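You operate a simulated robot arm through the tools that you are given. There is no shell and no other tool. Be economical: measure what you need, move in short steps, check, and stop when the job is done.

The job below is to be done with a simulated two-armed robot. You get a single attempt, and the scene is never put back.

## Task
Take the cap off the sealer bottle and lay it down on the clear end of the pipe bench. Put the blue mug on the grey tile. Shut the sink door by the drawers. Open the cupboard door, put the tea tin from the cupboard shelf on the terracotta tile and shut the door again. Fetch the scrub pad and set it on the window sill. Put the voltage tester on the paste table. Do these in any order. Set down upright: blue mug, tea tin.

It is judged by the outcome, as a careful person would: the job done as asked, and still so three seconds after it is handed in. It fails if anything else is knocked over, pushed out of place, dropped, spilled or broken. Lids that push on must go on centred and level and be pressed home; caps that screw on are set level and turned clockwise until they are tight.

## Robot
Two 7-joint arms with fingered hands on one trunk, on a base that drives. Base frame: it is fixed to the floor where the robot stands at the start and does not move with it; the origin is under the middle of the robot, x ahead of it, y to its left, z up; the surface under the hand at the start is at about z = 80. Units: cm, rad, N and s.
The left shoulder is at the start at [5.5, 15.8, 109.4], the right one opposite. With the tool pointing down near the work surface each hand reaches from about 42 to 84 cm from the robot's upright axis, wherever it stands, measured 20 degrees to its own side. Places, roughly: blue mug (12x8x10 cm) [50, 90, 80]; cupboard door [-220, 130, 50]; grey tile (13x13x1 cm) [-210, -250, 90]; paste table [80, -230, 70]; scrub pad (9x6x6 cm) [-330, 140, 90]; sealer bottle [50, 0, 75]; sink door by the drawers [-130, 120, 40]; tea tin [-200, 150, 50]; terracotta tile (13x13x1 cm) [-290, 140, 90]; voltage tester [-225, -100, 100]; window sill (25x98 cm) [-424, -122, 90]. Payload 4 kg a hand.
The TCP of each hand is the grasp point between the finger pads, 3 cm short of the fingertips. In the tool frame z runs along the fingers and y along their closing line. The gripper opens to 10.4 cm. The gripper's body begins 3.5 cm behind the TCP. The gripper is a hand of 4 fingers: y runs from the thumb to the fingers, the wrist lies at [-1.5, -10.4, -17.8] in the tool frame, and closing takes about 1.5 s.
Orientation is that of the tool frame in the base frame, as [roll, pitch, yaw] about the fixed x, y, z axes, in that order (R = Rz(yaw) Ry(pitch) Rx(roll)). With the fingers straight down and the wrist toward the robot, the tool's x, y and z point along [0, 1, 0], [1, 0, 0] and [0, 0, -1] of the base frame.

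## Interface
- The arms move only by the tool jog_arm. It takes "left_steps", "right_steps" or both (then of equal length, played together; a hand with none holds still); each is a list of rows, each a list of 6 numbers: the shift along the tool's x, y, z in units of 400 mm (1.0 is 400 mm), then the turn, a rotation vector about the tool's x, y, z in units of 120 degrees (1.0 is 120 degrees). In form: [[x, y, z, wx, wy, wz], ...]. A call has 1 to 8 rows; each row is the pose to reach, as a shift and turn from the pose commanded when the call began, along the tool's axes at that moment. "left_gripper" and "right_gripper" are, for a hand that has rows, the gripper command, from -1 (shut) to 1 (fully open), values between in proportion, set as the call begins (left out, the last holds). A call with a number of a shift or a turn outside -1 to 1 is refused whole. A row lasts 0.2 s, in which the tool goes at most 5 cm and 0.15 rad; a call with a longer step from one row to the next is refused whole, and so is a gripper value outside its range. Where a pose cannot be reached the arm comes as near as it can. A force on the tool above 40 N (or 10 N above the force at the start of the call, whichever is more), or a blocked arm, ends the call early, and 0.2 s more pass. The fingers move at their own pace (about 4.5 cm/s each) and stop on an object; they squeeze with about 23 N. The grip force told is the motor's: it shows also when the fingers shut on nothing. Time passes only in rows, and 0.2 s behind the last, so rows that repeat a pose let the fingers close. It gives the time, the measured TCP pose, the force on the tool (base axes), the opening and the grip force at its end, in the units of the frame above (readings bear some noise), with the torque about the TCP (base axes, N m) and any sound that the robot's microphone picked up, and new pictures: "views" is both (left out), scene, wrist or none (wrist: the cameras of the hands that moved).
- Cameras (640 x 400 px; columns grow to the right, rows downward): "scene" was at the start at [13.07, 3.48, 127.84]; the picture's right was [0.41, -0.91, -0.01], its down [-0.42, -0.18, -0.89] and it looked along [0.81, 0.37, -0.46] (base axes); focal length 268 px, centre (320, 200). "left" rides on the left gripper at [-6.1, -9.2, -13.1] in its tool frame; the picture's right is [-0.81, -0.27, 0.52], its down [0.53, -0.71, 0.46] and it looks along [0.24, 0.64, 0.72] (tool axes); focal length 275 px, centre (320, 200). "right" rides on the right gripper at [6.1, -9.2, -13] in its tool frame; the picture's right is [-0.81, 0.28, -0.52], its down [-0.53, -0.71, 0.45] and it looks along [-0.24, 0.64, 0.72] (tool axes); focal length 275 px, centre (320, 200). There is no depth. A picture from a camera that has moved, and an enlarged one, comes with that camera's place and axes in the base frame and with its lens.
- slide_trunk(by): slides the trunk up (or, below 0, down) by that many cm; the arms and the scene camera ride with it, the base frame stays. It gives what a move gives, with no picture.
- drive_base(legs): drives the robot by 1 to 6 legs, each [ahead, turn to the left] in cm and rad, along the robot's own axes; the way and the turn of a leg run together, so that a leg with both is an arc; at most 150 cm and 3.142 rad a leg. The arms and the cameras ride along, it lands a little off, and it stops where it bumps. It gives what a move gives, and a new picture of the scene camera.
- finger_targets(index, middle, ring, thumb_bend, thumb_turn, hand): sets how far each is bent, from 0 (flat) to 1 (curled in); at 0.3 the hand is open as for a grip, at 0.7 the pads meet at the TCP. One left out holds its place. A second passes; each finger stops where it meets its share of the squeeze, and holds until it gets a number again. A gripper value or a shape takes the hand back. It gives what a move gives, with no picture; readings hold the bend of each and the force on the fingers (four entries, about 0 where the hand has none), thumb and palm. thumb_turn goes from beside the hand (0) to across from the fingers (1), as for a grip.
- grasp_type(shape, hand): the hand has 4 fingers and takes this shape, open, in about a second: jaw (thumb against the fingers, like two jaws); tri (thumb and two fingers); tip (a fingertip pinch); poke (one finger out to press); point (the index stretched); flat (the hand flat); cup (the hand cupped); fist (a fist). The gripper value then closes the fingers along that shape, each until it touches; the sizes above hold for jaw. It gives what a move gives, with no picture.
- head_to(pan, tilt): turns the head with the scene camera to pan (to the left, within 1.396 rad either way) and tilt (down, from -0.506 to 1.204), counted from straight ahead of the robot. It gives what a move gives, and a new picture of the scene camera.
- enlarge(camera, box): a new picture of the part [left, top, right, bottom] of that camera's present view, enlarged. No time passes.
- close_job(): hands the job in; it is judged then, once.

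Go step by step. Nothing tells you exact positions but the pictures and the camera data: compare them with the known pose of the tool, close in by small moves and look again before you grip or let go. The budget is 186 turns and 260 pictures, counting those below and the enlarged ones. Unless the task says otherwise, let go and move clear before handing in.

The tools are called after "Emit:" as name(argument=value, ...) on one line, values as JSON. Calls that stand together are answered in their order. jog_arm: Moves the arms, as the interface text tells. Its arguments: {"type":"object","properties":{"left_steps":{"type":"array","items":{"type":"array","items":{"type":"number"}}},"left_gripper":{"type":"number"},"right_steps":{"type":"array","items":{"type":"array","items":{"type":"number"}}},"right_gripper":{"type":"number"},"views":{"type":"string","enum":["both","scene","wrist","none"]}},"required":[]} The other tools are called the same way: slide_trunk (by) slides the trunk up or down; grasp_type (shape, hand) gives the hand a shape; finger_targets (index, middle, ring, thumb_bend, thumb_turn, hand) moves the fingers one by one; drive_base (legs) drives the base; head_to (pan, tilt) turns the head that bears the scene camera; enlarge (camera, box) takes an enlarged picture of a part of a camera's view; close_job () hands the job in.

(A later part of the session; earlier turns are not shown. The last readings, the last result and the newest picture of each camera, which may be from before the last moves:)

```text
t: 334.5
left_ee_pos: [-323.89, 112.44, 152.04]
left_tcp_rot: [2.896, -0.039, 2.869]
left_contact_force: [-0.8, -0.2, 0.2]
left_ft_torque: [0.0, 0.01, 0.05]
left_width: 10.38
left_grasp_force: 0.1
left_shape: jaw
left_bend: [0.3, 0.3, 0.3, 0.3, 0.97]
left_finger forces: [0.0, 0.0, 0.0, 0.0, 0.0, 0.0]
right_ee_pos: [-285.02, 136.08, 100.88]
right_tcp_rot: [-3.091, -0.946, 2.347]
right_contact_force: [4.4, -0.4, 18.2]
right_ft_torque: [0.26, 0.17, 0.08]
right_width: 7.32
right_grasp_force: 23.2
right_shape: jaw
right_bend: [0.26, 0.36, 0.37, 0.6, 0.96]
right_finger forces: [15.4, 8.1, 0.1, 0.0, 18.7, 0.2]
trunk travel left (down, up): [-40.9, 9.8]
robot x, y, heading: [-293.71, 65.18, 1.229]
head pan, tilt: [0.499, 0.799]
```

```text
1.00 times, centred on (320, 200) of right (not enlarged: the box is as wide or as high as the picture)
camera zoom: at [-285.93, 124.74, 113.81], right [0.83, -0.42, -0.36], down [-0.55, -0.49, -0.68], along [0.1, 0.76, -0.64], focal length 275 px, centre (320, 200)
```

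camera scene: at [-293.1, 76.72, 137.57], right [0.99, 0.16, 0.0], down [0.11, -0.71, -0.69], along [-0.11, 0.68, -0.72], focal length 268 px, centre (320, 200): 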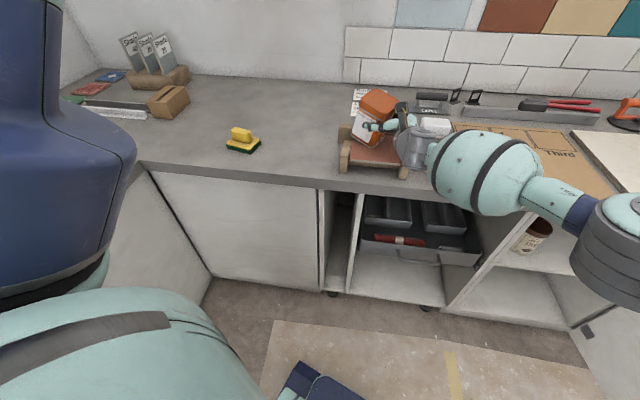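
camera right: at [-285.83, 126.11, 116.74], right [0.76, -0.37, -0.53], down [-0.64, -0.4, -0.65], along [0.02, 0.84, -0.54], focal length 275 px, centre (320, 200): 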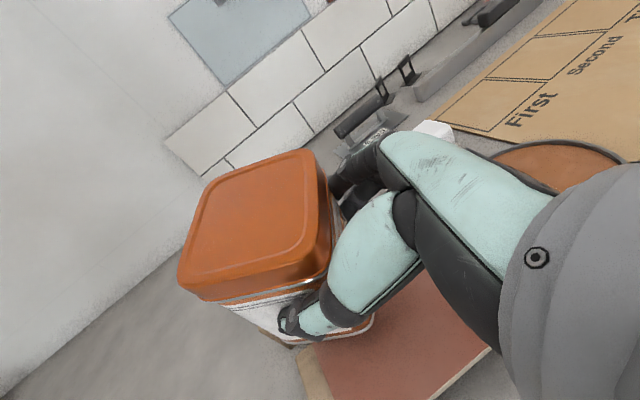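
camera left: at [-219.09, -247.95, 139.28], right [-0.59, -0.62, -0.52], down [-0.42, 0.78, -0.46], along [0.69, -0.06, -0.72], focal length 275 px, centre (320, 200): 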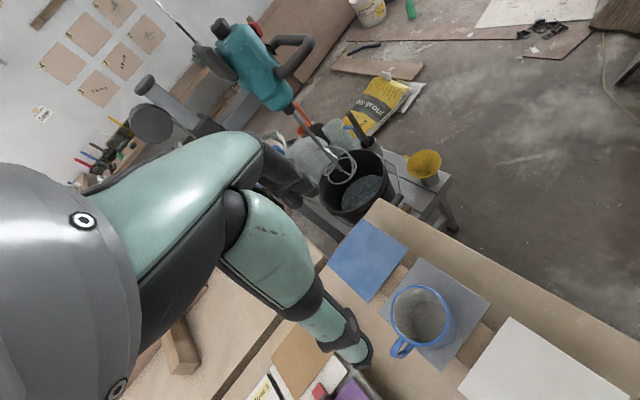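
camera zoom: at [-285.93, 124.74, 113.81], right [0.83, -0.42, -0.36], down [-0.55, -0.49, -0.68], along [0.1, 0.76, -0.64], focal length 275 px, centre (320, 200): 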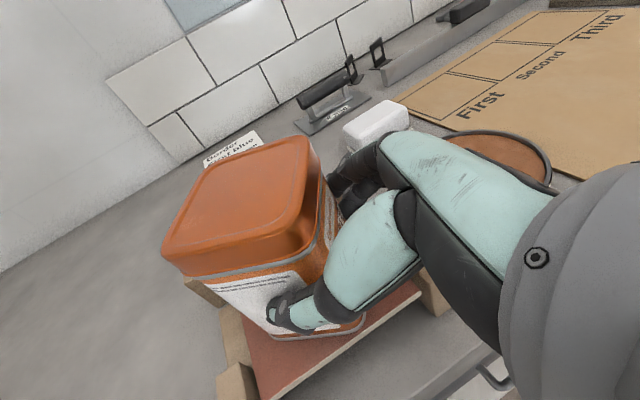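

The tin rests on the tile. I ease off the pressure and open the hand.

Emit:
slide_trunk(by=0.5)

Emit:
jog_arm(right_steps=[[0, 0, 0, 0, 0, 0], [0, 0, 0, 0, 0, 0], [0, 0, 0, 0, 0, 0], [0, 0, 0, 0, 0, 0], [0, 0, 0, 0, 0, 0]], right_gripper=1, views="both")

```text
t: 335.0
left_ee_pos: [-323.85, 112.52, 152.59]
left_tcp_rot: [2.897, -0.039, 2.868]
left_contact_force: [-0.5, 0.1, -0.8]
left_ft_torque: [0.06, 0.03, -0.01]
left_width: 10.4
left_grasp_force: 0.1
left_shape: jaw
left_bend: [0.3, 0.3, 0.3, 0.3, 0.97]
left_finger forces: [0.0, 0.0, 0.1, 0.0, 0.0, 0.0]
right_ee_pos: [-285.12, 136.05, 101.05]
right_tcp_rot: [-3.081, -0.942, 2.339]
right_contact_force: [3.3, 3.0, 10.4]
right_ft_torque: [0.17, 0.04, -0.06]
right_width: 7.32
right_grasp_force: 22.7
right_shape: jaw
right_bend: [0.26, 0.36, 0.37, 0.6, 0.96]
right_finger forces: [15.9, 8.8, 0.0, 0.0, 17.5, 0.0]
trunk travel left (down, up): [-41.4, 9.3]
robot x, y, heading: [-293.31, 65.14, 1.231]
head pan, tilt: [0.499, 0.799]
```

```text
t: 336.2
left_ee_pos: [-323.9, 112.84, 152.49]
left_tcp_rot: [2.897, -0.038, 2.869]
left_contact_force: [0.8, -0.1, 0.2]
left_ft_torque: [-0.02, -0.04, 0.02]
left_width: 10.4
left_grasp_force: 0.0
left_shape: jaw
left_bend: [0.3, 0.3, 0.3, 0.3, 0.97]
left_finger forces: [0.0, 0.1, 0.0, 0.0, 0.0, 0.0]
right_ee_pos: [-285.3, 136.2, 101.03]
right_tcp_rot: [-3.084, -0.94, 2.343]
right_contact_force: [0.3, 0.4, 0.2]
right_ft_torque: [0.03, -0.03, -0.01]
right_width: 10.37
right_grasp_force: 0.0
right_shape: jaw
right_bend: [0.3, 0.3, 0.3, 0.3, 0.98]
right_finger forces: [0.0, 0.0, 0.0, 0.0, 0.0, 0.1]
trunk travel left (down, up): [-41.4, 9.3]
robot x, y, heading: [-293.52, 65.26, 1.231]
head pan, tilt: [0.499, 0.799]
camera scene: at [-293.0, 77.45, 136.35], right [0.99, 0.16, -0.01], down [0.11, -0.72, -0.69], along [-0.11, 0.68, -0.73], focal length 268 px, centre (320, 200)
camera right: at [-286.04, 124.89, 113.92], right [0.83, -0.42, -0.36], down [-0.54, -0.5, -0.67], along [0.1, 0.76, -0.65], focal length 275 px, centre (320, 200)
```

scene: 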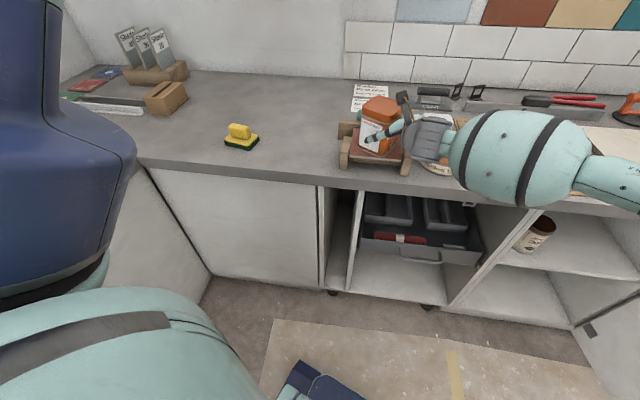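
right: 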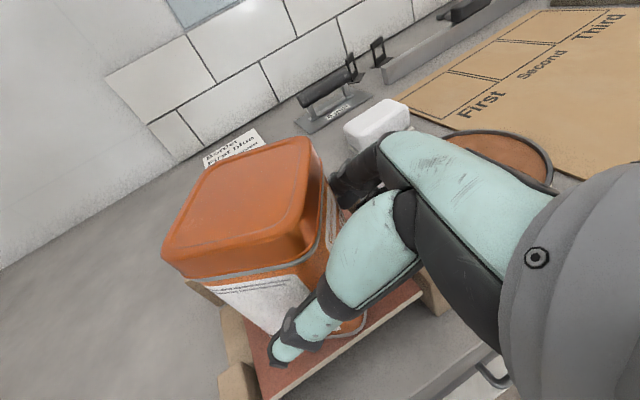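

The tin is released. I withdraw along the finger direction and check it stands.

Emit:
jog_arm(right_steps=[[0, 0, -0.06, 0, 0, 0], [0, 0, -0.14, 0, 0, 0], [0, 0, -0.24, 0, 0, 0], [0, 0, -0.34, 0, 0, 0], [0, 0, -0.42, 0, 0, 0]], views="none")

Emit:
enlarge(camera="scene", box=[300, 50, 480, 200])

```text
t: 337.4
left_ee_pos: [-323.84, 112.57, 152.56]
left_tcp_rot: [2.898, -0.039, 2.871]
left_contact_force: [0.6, 0.4, 0.1]
left_ft_torque: [-0.03, -0.01, 0.03]
left_width: 10.38
left_grasp_force: 0.1
left_shape: jaw
left_bend: [0.3, 0.3, 0.3, 0.3, 0.97]
left_finger forces: [0.0, 0.1, 0.0, 0.1, 0.0, 0.1]
right_ee_pos: [-274.96, 126.69, 111.06]
right_tcp_rot: [-3.079, -0.94, 2.338]
right_contact_force: [0.4, -0.1, -0.1]
right_ft_torque: [0.03, -0.08, 0.01]
right_width: 10.38
right_grasp_force: 0.0
right_shape: jaw
right_bend: [0.3, 0.3, 0.3, 0.3, 0.98]
right_finger forces: [0.0, 0.0, 0.0, 0.0, 0.0, 0.0]
trunk travel left (down, up): [-41.4, 9.3]
robot x, y, heading: [-293.41, 65.58, 1.231]
head pan, tilt: [0.499, 0.799]
```

```text
2.67 times, centred on (390, 125) of scene
camera zoom: at [-292.96, 77.32, 136.36], right [0.99, 0.16, -0.01], down [0.11, -0.72, -0.69], along [-0.11, 0.68, -0.72], focal length 714 px, centre (133, 400)
```

zoom: 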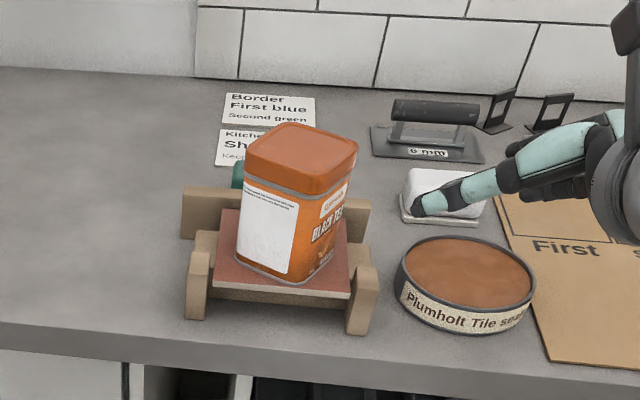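

The tea tin stands upright on the terracotta tile. Next I close the cupboard: I drive back beside it and turn the right hand down to reach over the open door.

Emit:
drive_base(legs=[[0, -0.75], [27, 0]])

Emit:
jog_arm(right_steps=[[0, 0, 0, 0, -0.064, 0], [0, 0, 0, 0, -0.128, 0], [0, 0, 0, 0, -0.192, 0], [0, 0, 0, 0, -0.256, 0], [0, 0, 0, 0, -0.32, 0], [0, 0, 0, 0, -0.384, 0], [0, 0, 0, 0, -0.449, 0]], right_gripper=-1, views="scene")

```text
t: 341.7
left_ee_pos: [-260.4, 134.09, 152.57]
left_tcp_rot: [2.897, -0.038, 2.144]
left_contact_force: [0.3, 0.2, -0.2]
left_ft_torque: [0.01, 0.0, 0.02]
left_width: 10.41
left_grasp_force: 0.0
left_shape: jaw
left_bend: [0.3, 0.3, 0.3, 0.3, 0.97]
left_finger forces: [0.1, 0.0, 0.0, 0.0, 0.0, 0.1]
right_ee_pos: [-214.3, 112.43, 110.96]
right_tcp_rot: [-3.08, -0.941, 1.613]
right_contact_force: [0.0, 0.3, -0.1]
right_ft_torque: [0.01, 0.01, -0.03]
right_width: 10.4
right_grasp_force: 0.0
right_shape: jaw
right_bend: [0.3, 0.3, 0.3, 0.3, 0.98]
right_finger forces: [0.1, 0.0, 0.0, 0.1, 0.1, 0.1]
trunk travel left (down, up): [-41.4, 9.3]
robot x, y, heading: [-268.93, 78.33, 0.51]
head pan, tilt: [0.499, 0.799]
camera scene: at [-260.39, 87.01, 136.37], right [0.85, -0.53, -0.01], down [-0.39, -0.61, -0.69], along [0.36, 0.59, -0.72], focal length 268 px, centre (320, 200)
```

scene: 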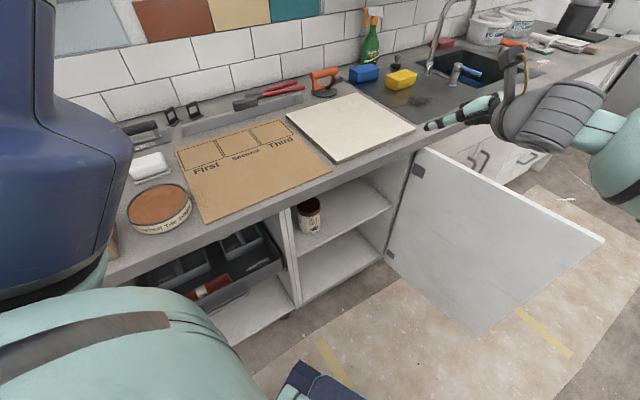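

```text
t: 343.3
left_ee_pos: [-262.13, 133.44, 152.93]
left_tcp_rot: [2.885, -0.033, 2.144]
left_contact_force: [-0.8, -0.9, -0.2]
left_ft_torque: [-0.04, 0.01, 0.01]
left_width: 10.4
left_grasp_force: 0.1
left_shape: jaw
left_bend: [0.3, 0.3, 0.3, 0.3, 0.97]
left_finger forces: [0.1, 0.1, 0.1, 0.0, 0.0, 0.1]
right_ee_pos: [-215.57, 111.92, 111.88]
right_tcp_rot: [-3.118, -0.003, 1.662]
right_contact_force: [0.2, 0.7, 0.0]
right_ft_torque: [0.0, -0.01, 0.05]
right_width: 0.02
right_grasp_force: 21.5
right_shape: jaw
right_bend: [0.7, 0.7, 0.7, 0.46, 1.0]
right_finger forces: [0.0, 0.0, 0.1, 0.0, 0.0, 0.0]
trunk travel left (down, up): [-41.4, 9.3]
robot x, y, heading: [-269.28, 78.15, 0.505]
head pan, tilt: [0.499, 0.799]
camera scene: at [-260.45, 87.2, 136.36], right [0.85, -0.53, -0.01], down [-0.39, -0.61, -0.69], along [0.36, 0.58, -0.73], focal length 268 px, centre (320, 200)
```

scene: 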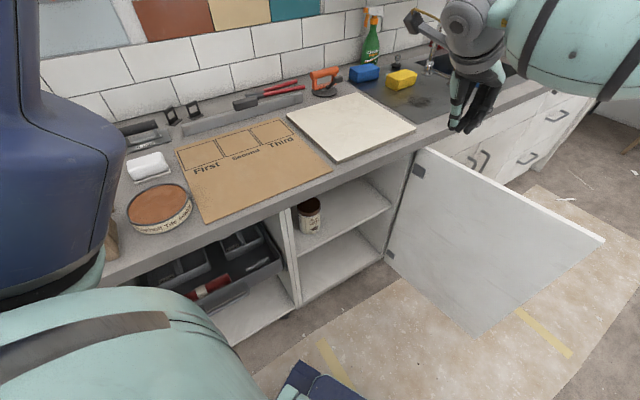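

I drive slightly closer and carry the closed hand over the door to its outer side.

Emit:
drive_base(legs=[[8, 0]])

Emit:
jog_arm(right_steps=[[-0.079, 0.076, 0, 0, 0, 0], [-0.158, 0.152, 0, 0, 0, 0], [-0.236, 0.229, 0, 0, 0, 0], [-0.315, 0.305, 0, 0, 0, 0], [-0.394, 0.381, 0, 0, 0, 0], [-0.473, 0.457, 0, 0, 0, 0], [-0.551, 0.534, 0, 0, 0, 0], [-0.63, 0.61, 0, 0, 0, 0]], views="none")

Emit:
head_to(pan=0.1, tilt=0.7)

```text
t: 344.4
left_ee_pos: [-255.71, 136.46, 153.15]
left_tcp_rot: [2.876, -0.033, 2.137]
left_contact_force: [-0.3, 0.2, 0.6]
left_ft_torque: [0.02, 0.01, -0.03]
left_width: 10.39
left_grasp_force: 0.0
left_shape: jaw
left_bend: [0.3, 0.3, 0.3, 0.3, 0.97]
left_finger forces: [0.0, 0.0, 0.0, 0.0, 0.0, 0.0]
right_ee_pos: [-209.17, 115.11, 112.44]
right_tcp_rot: [-3.128, -0.007, 1.662]
right_contact_force: [0.6, 0.0, 0.0]
right_ft_torque: [-0.01, 0.03, 0.02]
right_width: 0.0
right_grasp_force: 23.1
right_shape: jaw
right_bend: [0.7, 0.7, 0.7, 0.46, 1.0]
right_finger forces: [0.0, 0.0, 0.0, 0.0, 0.0, 0.0]
trunk travel left (down, up): [-41.4, 9.3]
robot x, y, heading: [-261.96, 82.15, 0.506]
head pan, tilt: [0.499, 0.799]
camera scene: at [-254.94, 90.08, 136.53], right [0.84, -0.54, 0.0], down [-0.38, -0.6, -0.7], along [0.38, 0.59, -0.72], focal length 268 px, centre (320, 200)
```

scene: 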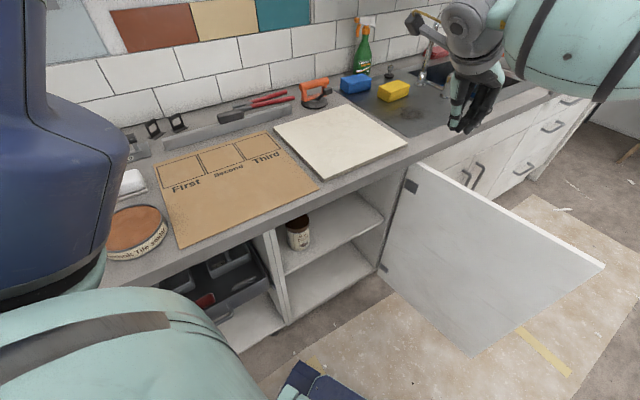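

```text
t: 346.2
left_ee_pos: [-255.57, 136.7, 153.36]
left_tcp_rot: [2.873, -0.043, 2.148]
left_contact_force: [-0.4, -0.5, 0.3]
left_ft_torque: [0.0, -0.03, 0.0]
left_width: 10.4
left_grasp_force: 0.0
left_shape: jaw
left_bend: [0.3, 0.3, 0.3, 0.3, 0.97]
left_finger forces: [0.1, 0.1, 0.0, 0.1, 0.1, 0.0]
right_ee_pos: [-182.28, 91.85, 111.64]
right_tcp_rot: [-3.126, -0.009, 1.661]
right_contact_force: [0.0, -1.0, 0.0]
right_ft_torque: [0.02, -0.01, 0.01]
right_width: 0.0
right_grasp_force: 22.8
right_shape: jaw
right_bend: [0.7, 0.7, 0.7, 0.46, 1.0]
right_finger forces: [0.0, 0.1, 0.1, 0.0, 0.1, 0.0]
trunk travel left (down, up): [-41.4, 9.3]
robot x, y, heading: [-261.51, 82.07, 0.507]
head pan, tilt: [0.499, 0.799]
```

```text
t: 347.1
left_ee_pos: [-255.49, 137.02, 153.21]
left_tcp_rot: [2.874, -0.041, 2.147]
left_contact_force: [-0.2, -0.1, -1.1]
left_ft_torque: [0.01, 0.0, -0.02]
left_width: 10.41
left_grasp_force: 0.0
left_shape: jaw
left_bend: [0.3, 0.3, 0.3, 0.3, 0.97]
left_finger forces: [0.0, 0.1, 0.0, 0.1, 0.1, 0.0]
right_ee_pos: [-182.34, 92.22, 111.49]
right_tcp_rot: [-3.124, -0.007, 1.659]
right_contact_force: [-0.2, 0.6, 0.5]
right_ft_torque: [-0.03, 0.01, -0.03]
right_width: 0.0
right_grasp_force: 23.2
right_shape: jaw
right_bend: [0.7, 0.7, 0.7, 0.46, 1.0]
right_finger forces: [0.1, 0.1, 0.1, 0.1, 0.0, 0.0]
trunk travel left (down, up): [-41.4, 9.3]
robot x, y, heading: [-261.94, 82.18, 0.504]
head pan, tilt: [0.099, 0.7]
camera scene: at [-250.46, 89.12, 137.16], right [0.57, -0.82, 0.0], down [-0.54, -0.37, -0.76], along [0.62, 0.43, -0.65], focal length 268 px, centre (320, 200)
```

scene: 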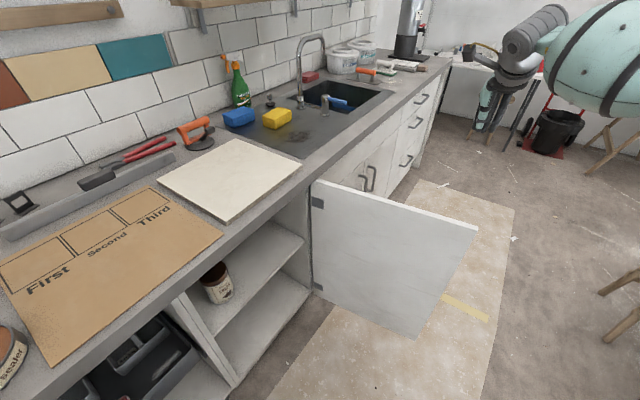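

The door's outer face is at about x = -188 there, with the handle near y = 86. I go down at y ≈ 98 on the outer side.

Emit:
jog_arm(right_steps=[[0.07, 0, 0.08, 0, 0, 0], [0.1375, 0, 0.17, 0, 0, 0], [0.1375, 0, 0.28, 0, 0, 0], [0.1375, 0, 0.39, 0, 0, 0], [0.1375, 0, 0.5, 0, 0, 0], [0.1375, 0, 0.61, 0, 0, 0], [0.1375, 0, 0.72, 0, 0, 0]], views="scene")

```text
t: 348.7
left_ee_pos: [-255.42, 137.08, 153.26]
left_tcp_rot: [2.877, -0.04, 2.146]
left_contact_force: [-0.3, 1.1, 0.2]
left_ft_torque: [-0.01, 0.01, 0.04]
left_width: 10.38
left_grasp_force: 0.0
left_shape: jaw
left_bend: [0.3, 0.3, 0.3, 0.3, 0.97]
left_finger forces: [0.1, 0.0, 0.1, 0.0, 0.1, 0.0]
right_ee_pos: [-182.85, 98.17, 82.62]
right_tcp_rot: [-3.126, -0.009, 1.659]
right_contact_force: [-0.7, 0.2, 0.4]
right_ft_torque: [-0.01, 0.01, 0.0]
right_width: 0.0
right_grasp_force: 22.8
right_shape: jaw
right_bend: [0.7, 0.7, 0.7, 0.46, 1.0]
right_finger forces: [0.1, 0.1, 0.0, 0.0, 0.0, 0.0]
trunk travel left (down, up): [-41.4, 9.3]
robot x, y, heading: [-261.64, 82.07, 0.508]
head pan, tilt: [0.099, 0.7]
camera scene: at [-250.4, 89.21, 137.15], right [0.57, -0.82, 0.0], down [-0.54, -0.37, -0.76], along [0.62, 0.43, -0.66], focal length 268 px, centre (320, 200)
```

scene: 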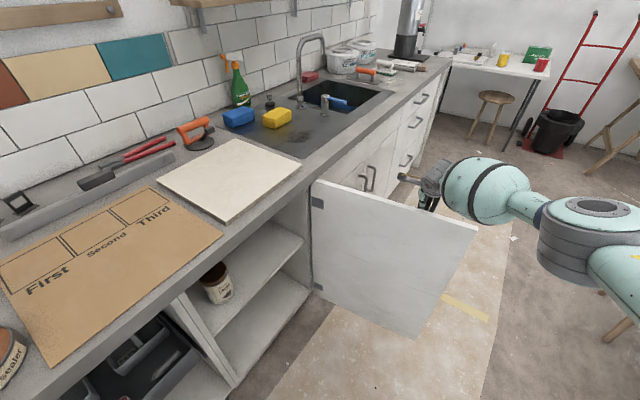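

I pull the door shut along its arc.

Emit:
jog_arm(right_steps=[[0.006, -0.1075, 0, 0, 0, 0], [0.012, -0.215, 0, 0, 0, 0], [0.0185, -0.3225, 0, 0, 0, 0], [0.045, -0.413, 0, 0, 0, 0], [0.075, -0.504, 0, 0, 0, 0], [0.1075, -0.595, 0, 0, 0, 0], [0.17, -0.685, 0, 0, 0, 0], [0.236, -0.7725, 0, 0, 0, 0]], views="scene")

```text
t: 350.5
left_ee_pos: [-255.71, 137.07, 153.25]
left_tcp_rot: [2.876, -0.039, 2.146]
left_contact_force: [0.0, 0.3, -0.3]
left_ft_torque: [0.0, -0.02, -0.03]
left_width: 10.43
left_grasp_force: 0.0
left_shape: jaw
left_bend: [0.3, 0.3, 0.3, 0.3, 0.97]
left_finger forces: [0.0, 0.0, 0.1, 0.0, 0.0, 0.1]
right_ee_pos: [-215.24, 104.96, 83.6]
right_tcp_rot: [-3.125, -0.006, 1.661]
right_contact_force: [-0.3, -0.2, -0.9]
right_ft_torque: [-0.02, 0.03, 0.01]
right_width: 0.0
right_grasp_force: 22.8
right_shape: jaw
right_bend: [0.7, 0.7, 0.7, 0.46, 1.0]
right_finger forces: [0.0, 0.0, 0.0, 0.1, 0.1, 0.0]
trunk travel left (down, up): [-41.4, 9.3]
robot x, y, heading: [-261.67, 82.08, 0.502]
head pan, tilt: [0.099, 0.7]
camera scene: at [-250.57, 89.23, 137.16], right [0.57, -0.82, 0.0], down [-0.54, -0.37, -0.76], along [0.62, 0.43, -0.65], focal length 268 px, centre (320, 200)
```

scene: 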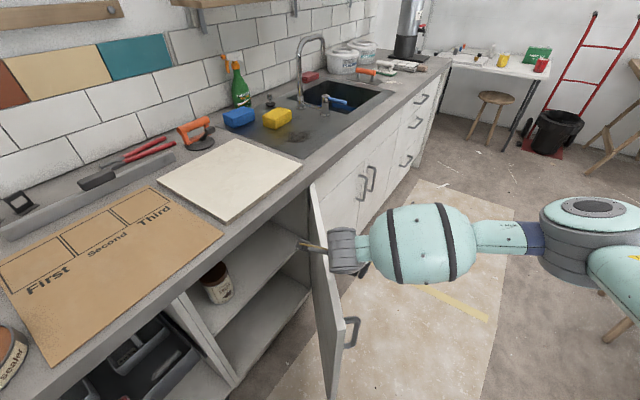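

Emit:
jog_arm(right_steps=[[0.08, -0.06, 0, 0, 0, 0], [0.16, -0.121, 0, 0, 0, 0], [0.227, -0.151, 0, 0, 0, 0], [0.294, -0.181, 0, 0, 0, 0], [0.36, -0.2115, 0, 0, 0, 0], [0.457, -0.233, 0, 0, 0, 0]], views="scene")

```text
t: 351.9
left_ee_pos: [-255.62, 137.15, 153.17]
left_tcp_rot: [2.875, -0.039, 2.148]
left_contact_force: [-0.6, 0.0, -0.6]
left_ft_torque: [0.0, 0.02, -0.03]
left_width: 10.41
left_grasp_force: 0.2
left_shape: jaw
left_bend: [0.3, 0.3, 0.3, 0.3, 0.97]
left_finger forces: [0.0, 0.0, 0.1, 0.0, 0.0, 0.0]
right_ee_pos: [-226.09, 121.97, 83.97]
right_tcp_rot: [-3.128, -0.009, 1.662]
right_contact_force: [-0.4, 0.2, 0.1]
right_ft_torque: [0.03, -0.03, 0.0]
right_width: 0.01
right_grasp_force: 22.9
right_shape: jaw
right_bend: [0.7, 0.7, 0.7, 0.46, 1.0]
right_finger forces: [0.1, 0.0, 0.1, 0.1, 0.0, 0.1]
trunk travel left (down, up): [-41.4, 9.3]
robot x, y, heading: [-261.45, 82.36, 0.502]
head pan, tilt: [0.099, 0.7]
camera scene: at [-250.59, 89.2, 137.16], right [0.57, -0.82, 0.0], down [-0.54, -0.37, -0.76], along [0.62, 0.43, -0.65], focal length 268 px, centre (320, 200)
```

scene: 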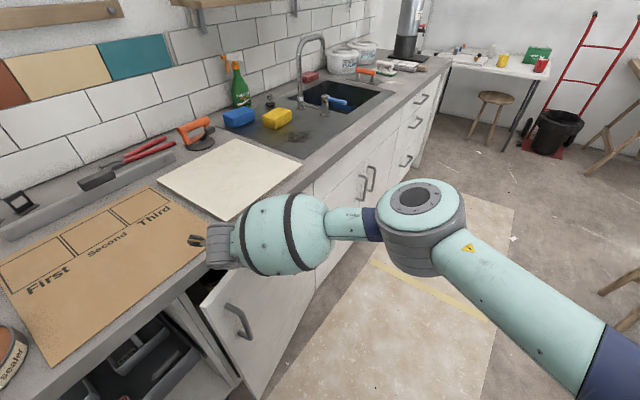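

Nearly closed. I back the hand off, turn it so the finger backs face the door, and lower it for the final push.

Emit:
jog_arm(right_steps=[[-0.07, -0.006, 0, 0, 0, -0.065], [-0.14, -0.012, 0, 0, 0, -0.13], [-0.21, -0.018, 0.03, 0, 0, -0.196], [-0.28, -0.024, 0.08, 0, 0, -0.262], [-0.3, -0.026, 0.13, 0, 0, -0.328], [-0.3, -0.026, 0.18, 0, 0, -0.394], [-0.3, -0.026, 0.23, 0, 0, -0.46], [-0.3, -0.026, 0.27, 0, 0, -0.525]], views="none")

Emit:
jog_arm(right_steps=[[0.03, 0.09, 0, 0, 0, 0], [0.06, 0.18, 0, 0, 0, 0], [0.1, 0.27, 0, 0, 0, 0], [0.14, 0.35, 0, 0, 0, 0], [0.165, 0.415, 0, 0, 0, 0], [0.19, 0.46, 0, 0, 0, 0], [0.21, 0.5, 0, 0, 0, 0]], views="scene")

```text
t: 353.7
left_ee_pos: [-255.43, 136.98, 153.18]
left_tcp_rot: [2.875, -0.041, 2.148]
left_contact_force: [0.2, 0.0, -0.9]
left_ft_torque: [0.0, 0.01, 0.01]
left_width: 10.38
left_grasp_force: 0.0
left_shape: jaw
left_bend: [0.3, 0.3, 0.3, 0.3, 0.97]
left_finger forces: [0.0, 0.0, 0.1, 0.0, 0.0, 0.0]
right_ee_pos: [-225.91, 110.17, 73.11]
right_tcp_rot: [3.142, -0.019, 2.763]
right_contact_force: [0.1, 0.3, -0.4]
right_ft_torque: [-0.01, -0.04, -0.01]
right_width: 0.0
right_grasp_force: 22.9
right_shape: jaw
right_bend: [0.7, 0.7, 0.7, 0.46, 1.0]
right_finger forces: [0.0, 0.1, 0.0, 0.0, 0.0, 0.0]
trunk travel left (down, up): [-41.4, 9.3]
robot x, y, heading: [-261.83, 82.38, 0.506]
head pan, tilt: [0.099, 0.7]
```

```text
t: 355.0
left_ee_pos: [-257.72, 136.05, 153.71]
left_tcp_rot: [2.853, -0.051, 2.163]
left_contact_force: [-0.4, -0.6, -1.1]
left_ft_torque: [0.02, -0.04, 0.02]
left_width: 10.39
left_grasp_force: 0.0
left_shape: jaw
left_bend: [0.3, 0.3, 0.3, 0.3, 0.97]
left_finger forces: [0.0, 0.0, 0.0, 0.0, 0.0, 0.0]
right_ee_pos: [-226.26, 128.01, 73.23]
right_tcp_rot: [3.137, -0.004, 2.757]
right_contact_force: [-1.0, -0.9, -0.5]
right_ft_torque: [0.0, -0.02, 0.01]
right_width: 0.0
right_grasp_force: 23.0
right_shape: jaw
right_bend: [0.7, 0.7, 0.7, 0.46, 1.0]
right_finger forces: [0.0, 0.1, 0.0, 0.0, 0.0, 0.0]
right hand out of reach, approached as far as the arm can: row 6
trunk travel left (down, up): [-41.4, 9.3]
robot x, y, heading: [-261.99, 82.34, 0.503]
head pan, tilt: [0.099, 0.7]
stopped in row 6 (right hand): the force on the tool passed its limit at 83 N (the readings are from after the stop); the commanded pose is now the measured one
camera scene: at [-250.74, 88.76, 137.21], right [0.57, -0.82, 0.0], down [-0.54, -0.37, -0.76], along [0.62, 0.43, -0.65], focal length 268 px, centre (320, 200)
```

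scene: 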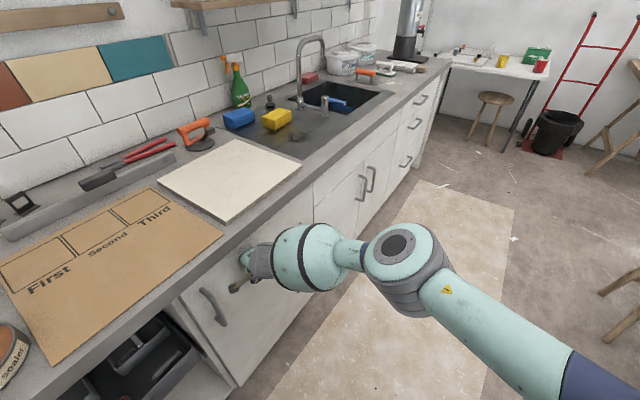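

The push ended firmly against the frame. I withdraw and check the door.

Emit:
jog_arm(right_steps=[[-0.04, -0.1, 0, 0, 0, 0], [-0.08, -0.2, 0, 0, 0, 0], [-0.12, -0.3, -0.03, 0, 0, 0], [-0.16, -0.4, -0.08, 0, 0, 0], [-0.17, -0.42, -0.19, 0, 0, 0.04], [-0.17, -0.42, -0.31, 0, 0, 0.1], [-0.17, -0.42, -0.43, 0, 0, 0.16], [-0.17, -0.42, -0.55, 0, 0, 0.22]], views="none")

Emit:
head_to(pan=0.4, tilt=0.9)

```text
t: 356.8
left_ee_pos: [-257.38, 136.51, 153.63]
left_tcp_rot: [2.857, -0.048, 2.162]
left_contact_force: [0.0, 0.4, 0.7]
left_ft_torque: [-0.01, -0.03, 0.02]
left_width: 10.39
left_grasp_force: 0.0
left_shape: jaw
left_bend: [0.3, 0.3, 0.3, 0.3, 0.97]
left_finger forces: [0.0, 0.0, 0.1, 0.0, 0.1, 0.0]
right_ee_pos: [-226.03, 109.78, 95.32]
right_tcp_rot: [-3.137, -0.005, 2.295]
right_contact_force: [-0.6, 0.4, 0.4]
right_ft_torque: [-0.01, 0.0, -0.02]
right_width: 0.02
right_grasp_force: 23.4
right_shape: jaw
right_bend: [0.7, 0.7, 0.7, 0.46, 1.0]
right_finger forces: [0.1, 0.0, 0.0, 0.1, 0.0, 0.0]
trunk travel left (down, up): [-41.4, 9.3]
robot x, y, heading: [-261.61, 81.91, 0.505]
head pan, tilt: [0.099, 0.7]
```

```text
t: 357.6
left_ee_pos: [-257.19, 136.44, 153.56]
left_tcp_rot: [2.859, -0.049, 2.162]
left_contact_force: [-0.2, 0.5, -0.1]
left_ft_torque: [0.01, -0.02, 0.03]
left_width: 10.42
left_grasp_force: 0.1
left_shape: jaw
left_bend: [0.3, 0.3, 0.3, 0.3, 0.97]
left_finger forces: [0.0, 0.0, 0.1, 0.1, 0.1, 0.1]
right_ee_pos: [-225.89, 109.7, 95.22]
right_tcp_rot: [-3.138, -0.006, 2.297]
right_contact_force: [0.5, 0.4, -0.1]
right_ft_torque: [-0.01, 0.0, 0.01]
right_width: 0.01
right_grasp_force: 22.7
right_shape: jaw
right_bend: [0.7, 0.7, 0.7, 0.46, 1.0]
right_finger forces: [0.0, 0.0, 0.0, 0.0, 0.0, 0.1]
trunk travel left (down, up): [-41.4, 9.3]
robot x, y, heading: [-261.72, 82.33, 0.505]
head pan, tilt: [0.4, 0.901]
camera scene: at [-252.79, 90.16, 135.57], right [0.79, -0.62, -0.01], down [-0.49, -0.62, -0.61], along [0.38, 0.48, -0.79], focal length 268 px, centre (320, 200)
```

scene: 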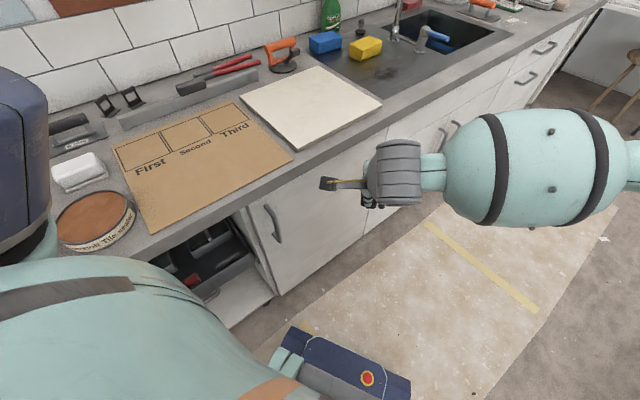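

The cupboard is shut. Next the scrub pad, near [-327, 141]: I raise the right hand, level the left hand, and drive in front of it.

Emit:
jog_arm(right_steps=[[0, 0, -0.1, 0, 0, 0], [0, 0, -0.2, 0, 0, 0], [0, 0, -0.3, 0, 0, 0], [0, 0, -0.4, 0, 0, 0], [0, 0, -0.5, 0, 0, 0], [0, 0, -0.6, 0, 0, 0]], left_steps=[[0, 0, 0, 0.022, 0, 0], [0, 0, 0, 0.044, 0, 0], [0, 0, 0, 0.067, 0, 0], [0, 0.04, 0.04, 0.09, 0, 0], [0, 0.08, 0.08, 0.112, 0, 0], [0, 0.12, 0.12, 0.134, 0, 0]], left_gripper=1, views="none")

Emit:
drive_base(legs=[[-38, 0], [0, 1.12], [12, 0]])

Emit:
head_to(pan=0.35, tilt=0.75)

```text
t: 359.0
left_ee_pos: [-252.29, 139.47, 150.15]
left_tcp_rot: [-3.138, -0.038, 2.147]
left_contact_force: [-1.2, 0.6, 0.8]
left_ft_torque: [-0.02, 0.05, -0.02]
left_width: 10.39
left_grasp_force: 0.1
left_shape: jaw
left_bend: [0.3, 0.3, 0.3, 0.3, 0.97]
left_finger forces: [0.1, 0.0, 0.0, 0.0, 0.1, 0.0]
right_ee_pos: [-226.27, 109.91, 118.96]
right_tcp_rot: [-3.139, -0.004, 2.296]
right_contact_force: [-0.8, -0.4, 0.1]
right_ft_torque: [0.0, 0.0, 0.02]
right_width: 0.0
right_grasp_force: 22.7
right_shape: jaw
right_bend: [0.7, 0.7, 0.7, 0.46, 1.0]
right_finger forces: [0.1, 0.1, 0.0, 0.0, 0.1, 0.0]
trunk travel left (down, up): [-41.4, 9.3]
robot x, y, heading: [-261.85, 82.28, 0.509]
head pan, tilt: [0.4, 0.901]
```

```text
t: 365.5
left_ee_pos: [-341.1, 109.51, 150.5]
left_tcp_rot: [3.137, -0.038, -3.034]
left_contact_force: [0.5, 1.0, 0.1]
left_ft_torque: [0.03, 0.0, 0.01]
left_width: 10.4
left_grasp_force: 0.0
left_shape: jaw
left_bend: [0.3, 0.3, 0.3, 0.3, 0.97]
left_finger forces: [0.0, 0.0, 0.1, 0.2, 0.1, 0.0]
right_ee_pos: [-302.93, 119.65, 119.27]
right_tcp_rot: [3.137, -0.003, -2.885]
right_contact_force: [-0.9, 0.7, 0.2]
right_ft_torque: [-0.02, -0.06, 0.03]
right_width: 0.0
right_grasp_force: 23.5
right_shape: jaw
right_bend: [0.7, 0.7, 0.7, 0.47, 1.0]
right_finger forces: [0.0, 0.0, 0.0, 0.0, 0.1, 0.1]
trunk travel left (down, up): [-41.4, 9.3]
robot x, y, heading: [-294.21, 75.84, 1.605]
head pan, tilt: [0.4, 0.901]
camera scene: at [-297.42, 85.93, 135.72], right [0.91, 0.42, 0.0], down [0.33, -0.71, -0.62], along [-0.26, 0.56, -0.78], focal length 268 px, centre (320, 200)
```

scene: 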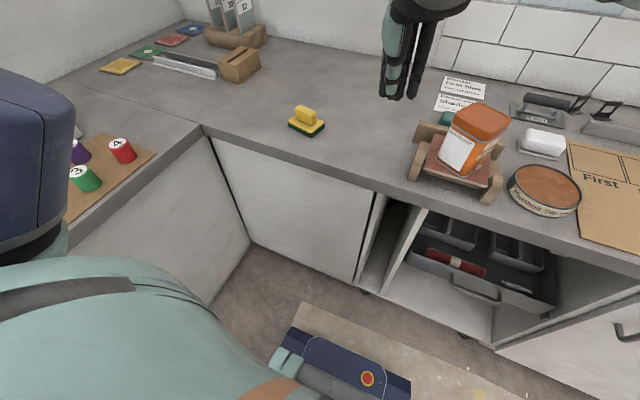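

```text
t: 366.2
left_ee_pos: [-341.24, 109.34, 150.48]
left_tcp_rot: [3.135, -0.033, -3.033]
left_contact_force: [0.0, -0.8, 1.4]
left_ft_torque: [-0.01, 0.0, -0.02]
left_width: 10.4
left_grasp_force: 0.0
left_shape: jaw
left_bend: [0.3, 0.3, 0.3, 0.3, 0.97]
left_finger forces: [0.0, 0.0, 0.1, 0.1, 0.1, 0.0]
right_ee_pos: [-303.08, 119.51, 119.31]
right_tcp_rot: [3.136, 0.0, -2.886]
right_contact_force: [0.5, -0.2, -0.4]
right_ft_torque: [-0.05, 0.03, -0.03]
right_width: 0.02
right_grasp_force: 23.5
right_shape: jaw
right_bend: [0.7, 0.7, 0.7, 0.47, 1.0]
right_finger forces: [0.1, 0.0, 0.0, 0.0, 0.1, 0.0]
trunk travel left (down, up): [-41.4, 9.3]
robot x, y, heading: [-294.06, 76.42, 1.598]
head pan, tilt: [0.351, 0.75]
camera scene: at [-297.62, 88.21, 136.77], right [0.93, 0.37, 0.0], down [0.26, -0.64, -0.72], along [-0.27, 0.67, -0.69], focal length 268 px, centre (320, 200)
```

scene: 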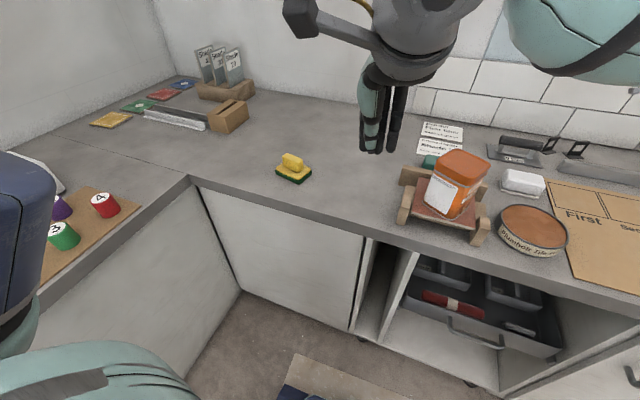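

The pad is at [-326.6, 140.6], its long side along about [0.96, -0.27]. I bring the left hand over it, aligned to close across the short side.

Emit:
jog_arm(left_steps=[[-0.056, 0.092, 0.05, 0, 0, 0.022], [-0.112, 0.184, 0.1, 0, 0, 0.045], [-0.168, 0.277, 0.15, 0, 0, 0.067], [-0.224, 0.369, 0.2, 0, 0, 0.09], [-0.28, 0.461, 0.25, 0, 0, 0.112], [-0.336, 0.553, 0.3, 0, 0, 0.135], [-0.392, 0.645, 0.35, 0, 0, 0.157], [-0.4475, 0.7375, 0.4, 0, 0, 0.18]], left_gripper=1, views="none")

Emit:
jog_arm(left_steps=[[0, 0, 0.12, 0, 0, 0], [0, 0, 0.24, 0, 0, 0], [0, 0, 0.36, 0, 0, 0], [0, 0, 0.48, 0, 0, 0], [0, 0, 0.6, 0, 0, 0], [0, 0, 0.72, 0, 0, 0], [0, 0, 0.82, 0, 0, 0]], views="wrist")

```text
t: 368.0
left_ee_pos: [-327.21, 141.08, 133.76]
left_tcp_rot: [-3.134, -0.034, 2.873]
left_contact_force: [0.9, 0.2, 0.3]
left_ft_torque: [-0.01, -0.02, 0.03]
left_width: 10.4
left_grasp_force: 0.0
left_shape: jaw
left_bend: [0.3, 0.3, 0.3, 0.3, 0.97]
left_finger forces: [0.1, 0.0, 0.0, 0.1, 0.1, 0.1]
right_ee_pos: [-302.91, 119.89, 119.24]
right_tcp_rot: [3.141, -0.002, -2.887]
right_contact_force: [0.1, 0.0, 0.3]
right_ft_torque: [-0.04, 0.0, 0.03]
right_width: 0.01
right_grasp_force: 22.9
right_shape: jaw
right_bend: [0.7, 0.7, 0.7, 0.47, 1.0]
right_finger forces: [0.0, 0.0, 0.0, 0.0, 0.0, 0.0]
trunk travel left (down, up): [-41.4, 9.3]
robot x, y, heading: [-294.14, 76.41, 1.605]
head pan, tilt: [0.351, 0.75]
```

```text
t: 369.6
left_ee_pos: [-328.69, 140.86, 101.1]
left_tcp_rot: [-3.134, -0.035, 2.872]
left_contact_force: [0.2, 0.1, 0.0]
left_ft_torque: [0.01, -0.01, 0.02]
left_width: 10.4
left_grasp_force: 0.2
left_shape: jaw
left_bend: [0.3, 0.3, 0.3, 0.3, 0.97]
left_finger forces: [0.1, 0.0, 0.0, 0.1, 0.0, 0.0]
right_ee_pos: [-303.01, 119.71, 119.18]
right_tcp_rot: [3.14, -0.003, -2.884]
right_contact_force: [-0.5, 0.2, 1.1]
right_ft_torque: [0.03, -0.04, 0.01]
right_width: 0.0
right_grasp_force: 22.7
right_shape: jaw
right_bend: [0.7, 0.7, 0.7, 0.47, 1.0]
right_finger forces: [0.1, 0.1, 0.0, 0.0, 0.0, 0.0]
trunk travel left (down, up): [-41.4, 9.3]
robot x, y, heading: [-294.01, 76.55, 1.608]
head pan, tilt: [0.351, 0.75]
camera left: at [-324.88, 130.46, 113.93], right [0.69, -0.48, -0.54], down [-0.72, -0.55, -0.43], along [-0.09, 0.69, -0.72], focal length 275 px, centre (320, 200)
```

left: 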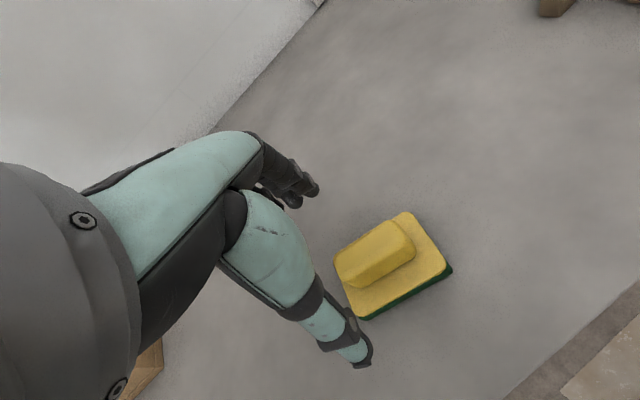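

The pad's centre is at [-327.1, 141]. I centre the hand and lower it over the pad.

Emit:
jog_arm(left_steps=[[-0.04, 0.015, 0.05, 0, 0, 0], [-0.045, 0.015, 0.13, 0, 0, 0], [-0.047, 0.015, 0.2, 0, 0, 0]], views="none")

Emit:
jog_arm(left_steps=[[0, 0, 0, 0, 0, 0], [0, 0, 0, 0, 0, 0], [0, 0, 0, 0, 0, 0], [0, 0, 0, 0, 0, 0], [0, 0, 0, 0, 0, 0], [0, 0, 0, 0, 0, 0]], left_gripper=-1, views="wrist")

```text
t: 370.4
left_ee_pos: [-327.03, 141.11, 93.11]
left_tcp_rot: [-3.133, -0.038, 2.874]
left_contact_force: [-0.3, -0.5, 0.5]
left_ft_torque: [0.03, -0.01, 0.03]
left_width: 10.42
left_grasp_force: 0.0
left_shape: jaw
left_bend: [0.3, 0.3, 0.3, 0.3, 0.97]
left_finger forces: [0.0, 0.2, 0.1, 0.0, 0.1, 0.0]
right_ee_pos: [-302.9, 119.66, 119.32]
right_tcp_rot: [3.139, -0.003, -2.886]
right_contact_force: [0.5, -1.4, 0.3]
right_ft_torque: [-0.01, 0.01, -0.02]
right_width: 0.02
right_grasp_force: 23.0
right_shape: jaw
right_bend: [0.7, 0.7, 0.7, 0.47, 1.0]
right_finger forces: [0.0, 0.0, 0.0, 0.1, 0.0, 0.1]
trunk travel left (down, up): [-41.4, 9.3]
robot x, y, heading: [-294.38, 76.62, 1.607]
head pan, tilt: [0.351, 0.75]
```

```text
t: 371.8
left_ee_pos: [-326.76, 141.05, 93.17]
left_tcp_rot: [-3.13, -0.037, 2.873]
left_contact_force: [0.5, -0.3, 0.6]
left_ft_torque: [0.03, -0.04, -0.01]
left_width: 5.55
left_grasp_force: 23.4
left_shape: jaw
left_bend: [0.74, 0.4, 0.38, 0.71, 1.0]
left_finger forces: [18.3, 0.8, 3.3, 0.0, 21.6, 0.0]
right_ee_pos: [-302.99, 119.67, 119.23]
right_tcp_rot: [3.139, -0.002, -2.884]
right_contact_force: [0.1, 0.6, 0.1]
right_ft_torque: [0.02, 0.0, -0.01]
right_width: 0.0
right_grasp_force: 23.3
right_shape: jaw
right_bend: [0.7, 0.7, 0.7, 0.47, 1.0]
right_finger forces: [0.0, 0.0, 0.0, 0.1, 0.0, 0.0]
trunk travel left (down, up): [-41.4, 9.3]
robot x, y, heading: [-294.37, 76.18, 1.604]
head pan, tilt: [0.351, 0.75]
camera left: at [-323.08, 130.63, 105.96], right [0.69, -0.48, -0.54], down [-0.72, -0.55, -0.43], along [-0.09, 0.69, -0.72], focal length 275 px, centre (320, 200)
```

left: 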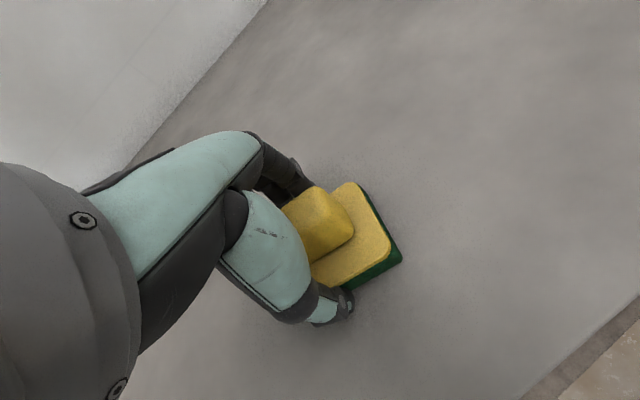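

The pad is held. I lift it, draw it in, and drive to the window.

Emit:
jog_arm(left_steps=[[0, 0, -0.08, 0, 0, 0], [0, 0, -0.2, 0, 0, 0], [0, 0, -0.32, 0, 0, 0], [0, 0, -0.44, 0, 0, 0], [0, -0.06, -0.54, 0, 0, 0], [0, -0.14, -0.62, 0, 0, 0], [0, -0.24, -0.66, 0, 0, 0], [0, -0.34, -0.66, 0, 0, 0]], views="none")

Emit:
drive_base(legs=[[0, 3.08], [140, 0], [46, 0], [0, -1.55]])

Emit:
head_to(pan=0, tilt=0.5)

```text
t: 373.6
left_ee_pos: [-329.74, 127.85, 119.32]
left_tcp_rot: [-3.134, -0.036, 2.872]
left_contact_force: [-0.3, -1.4, -1.3]
left_ft_torque: [0.03, 0.01, -0.03]
left_width: 5.53
left_grasp_force: 22.8
left_shape: jaw
left_bend: [0.74, 0.4, 0.38, 0.71, 1.0]
left_finger forces: [17.3, 0.6, 3.4, 0.1, 21.4, 0.0]
right_ee_pos: [-303.03, 119.72, 119.39]
right_tcp_rot: [3.139, -0.004, -2.885]
right_contact_force: [-0.7, 0.1, 0.0]
right_ft_torque: [0.01, 0.01, 0.0]
right_width: 0.0
right_grasp_force: 23.1
right_shape: jaw
right_bend: [0.7, 0.7, 0.7, 0.47, 1.0]
right_finger forces: [0.0, 0.0, 0.0, 0.1, 0.0, 0.0]
trunk travel left (down, up): [-41.4, 9.3]
robot x, y, heading: [-293.91, 76.1, 1.606]
head pan, tilt: [0.351, 0.75]
```

```text
t: 396.5
left_ee_pos: [-349.43, -140.27, 119.24]
left_tcp_rot: [-3.131, -0.037, -1.887]
left_contact_force: [0.0, -0.1, -1.2]
left_ft_torque: [0.0, -0.03, 0.02]
left_width: 5.44
left_grasp_force: 22.6
left_shape: jaw
left_bend: [0.74, 0.4, 0.38, 0.71, 1.0]
left_finger forces: [16.9, 0.7, 3.5, 0.0, 21.1, 0.0]
right_ee_pos: [-339.78, -113.83, 119.29]
right_tcp_rot: [3.139, -0.002, -1.362]
right_contact_force: [-0.1, -0.2, 0.2]
right_ft_torque: [0.0, 0.01, -0.01]
right_width: 0.0
right_grasp_force: 22.7
right_shape: jaw
right_bend: [0.7, 0.7, 0.7, 0.47, 1.0]
right_finger forces: [0.0, 0.1, 0.1, 0.0, 0.0, 0.1]
trunk travel left (down, up): [-41.4, 9.3]
robot x, y, heading: [-295.91, -109.01, 3.125]
head pan, tilt: [0.351, 0.75]
camera scene: at [-308.72, -111.69, 136.74], right [-0.33, 0.94, 0.0], down [0.65, 0.22, -0.72], along [-0.68, -0.24, -0.69], focal length 268 px, centre (320, 200)
```

scene: 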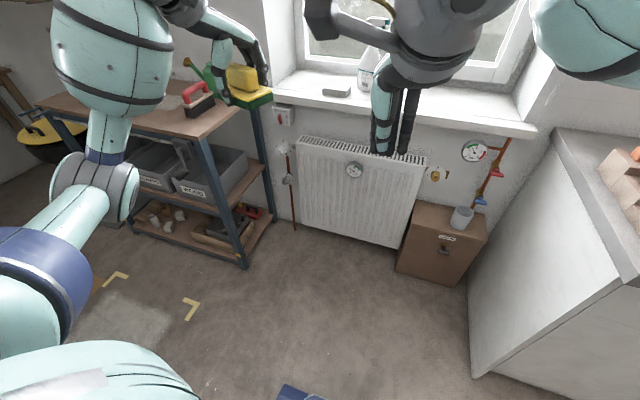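

```text
t: 397.3
left_ee_pos: [-348.0, -140.13, 120.04]
left_tcp_rot: [3.13, -0.04, -1.889]
left_contact_force: [0.2, -0.9, -1.0]
left_ft_torque: [-0.02, 0.0, 0.02]
left_width: 5.46
left_grasp_force: 23.1
left_shape: jaw
left_bend: [0.74, 0.4, 0.38, 0.71, 1.0]
left_finger forces: [17.0, 0.8, 3.2, 0.1, 21.2, 0.0]
right_ee_pos: [-338.41, -113.76, 119.74]
right_tcp_rot: [3.126, 0.002, -1.36]
right_contact_force: [0.4, -0.6, -0.2]
right_ft_torque: [0.02, 0.01, 0.0]
right_width: 0.0
right_grasp_force: 23.1
right_shape: jaw
right_bend: [0.7, 0.7, 0.7, 0.47, 1.0]
right_finger forces: [0.1, 0.1, 0.1, 0.1, 0.0, 0.0]
trunk travel left (down, up): [-41.4, 9.3]
robot x, y, heading: [-296.32, -108.52, 3.128]
head pan, tilt: [0.0, 0.499]
camera scene: at [-309.94, -108.74, 138.93], right [0.01, 1.0, 0.0], down [0.49, -0.01, -0.87], along [-0.87, 0.01, -0.49], focal length 268 px, centre (320, 200)
```

scene: 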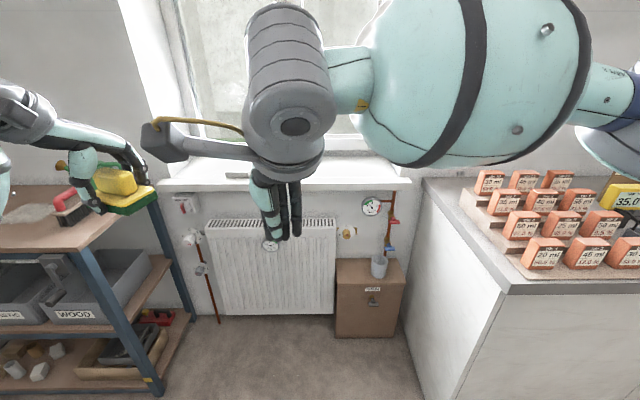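

The sill's front edge is at x ≈ -411, with a spray bottle and a grey block on its southern half; the northern half looks free. I move the right hand aside and drive closer.

Emit:
jog_arm(right_steps=[[-0.11, 0, 0, 0, 0, 0], [-0.22, 0, 0, 0, 0, 0], [-0.33, 0, 0, 0, 0, 0], [-0.44, 0, 0, 0, 0, 0], [-0.55, 0, 0, 0, 0, 0]], views="none")

Emit:
drive_base(legs=[[0, 0.13], [53, 0], [0, -0.13]])

```text
t: 398.5
left_ee_pos: [-348.03, -139.97, 120.03]
left_tcp_rot: [3.132, -0.042, -1.889]
left_contact_force: [-0.7, -0.2, -0.9]
left_ft_torque: [-0.01, -0.02, 0.0]
left_width: 5.43
left_grasp_force: 23.2
left_shape: jaw
left_bend: [0.74, 0.4, 0.38, 0.71, 1.0]
left_finger forces: [17.1, 0.9, 3.3, 0.0, 21.1, 0.1]
right_ee_pos: [-343.13, -92.14, 119.78]
right_tcp_rot: [3.127, 0.003, -1.362]
right_contact_force: [0.3, 0.4, -0.6]
right_ft_torque: [-0.01, -0.01, -0.02]
right_width: 0.0
right_grasp_force: 23.3
right_shape: jaw
right_bend: [0.7, 0.7, 0.7, 0.47, 1.0]
right_finger forces: [0.1, 0.0, 0.0, 0.1, 0.0, 0.0]
trunk travel left (down, up): [-41.4, 9.3]
robot x, y, heading: [-296.16, -108.85, 3.125]
head pan, tilt: [0.0, 0.499]
```

```text
t: 403.1
left_ee_pos: [-401.12, -145.97, 119.85]
left_tcp_rot: [3.141, -0.043, -1.891]
left_contact_force: [-0.1, -0.5, -0.4]
left_ft_torque: [-0.03, 0.01, -0.04]
left_width: 5.46
left_grasp_force: 23.5
left_shape: jaw
left_bend: [0.74, 0.4, 0.38, 0.71, 1.0]
left_finger forces: [17.0, 0.8, 3.2, 0.0, 21.0, 0.0]
right_ee_pos: [-396.03, -97.91, 119.69]
right_tcp_rot: [3.127, 0.001, -1.369]
right_contact_force: [-0.3, -0.3, -0.4]
right_ft_torque: [0.01, 0.02, 0.06]
right_width: 0.0
right_grasp_force: 23.0
right_shape: jaw
right_bend: [0.7, 0.7, 0.7, 0.47, 1.0]
right_finger forces: [0.0, 0.1, 0.0, 0.1, 0.1, 0.1]
trunk travel left (down, up): [-41.4, 9.3]
robot x, y, heading: [-348.81, -114.73, 3.12]
head pan, tilt: [0.0, 0.499]
camera scene: at [-363.05, -114.78, 138.91], right [0.02, 1.0, 0.0], down [0.49, -0.01, -0.87], along [-0.87, 0.02, -0.49], focal length 268 px, centre (320, 200)
```

scene: 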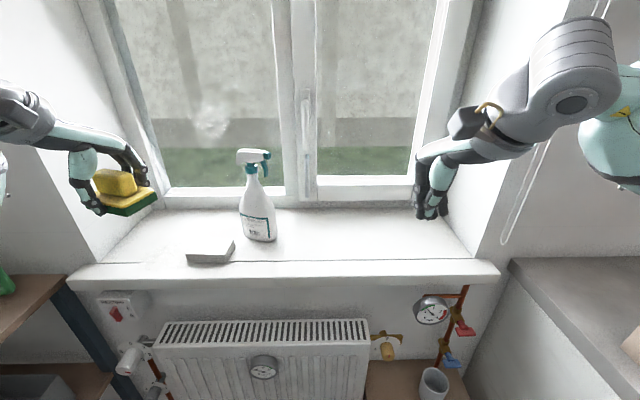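

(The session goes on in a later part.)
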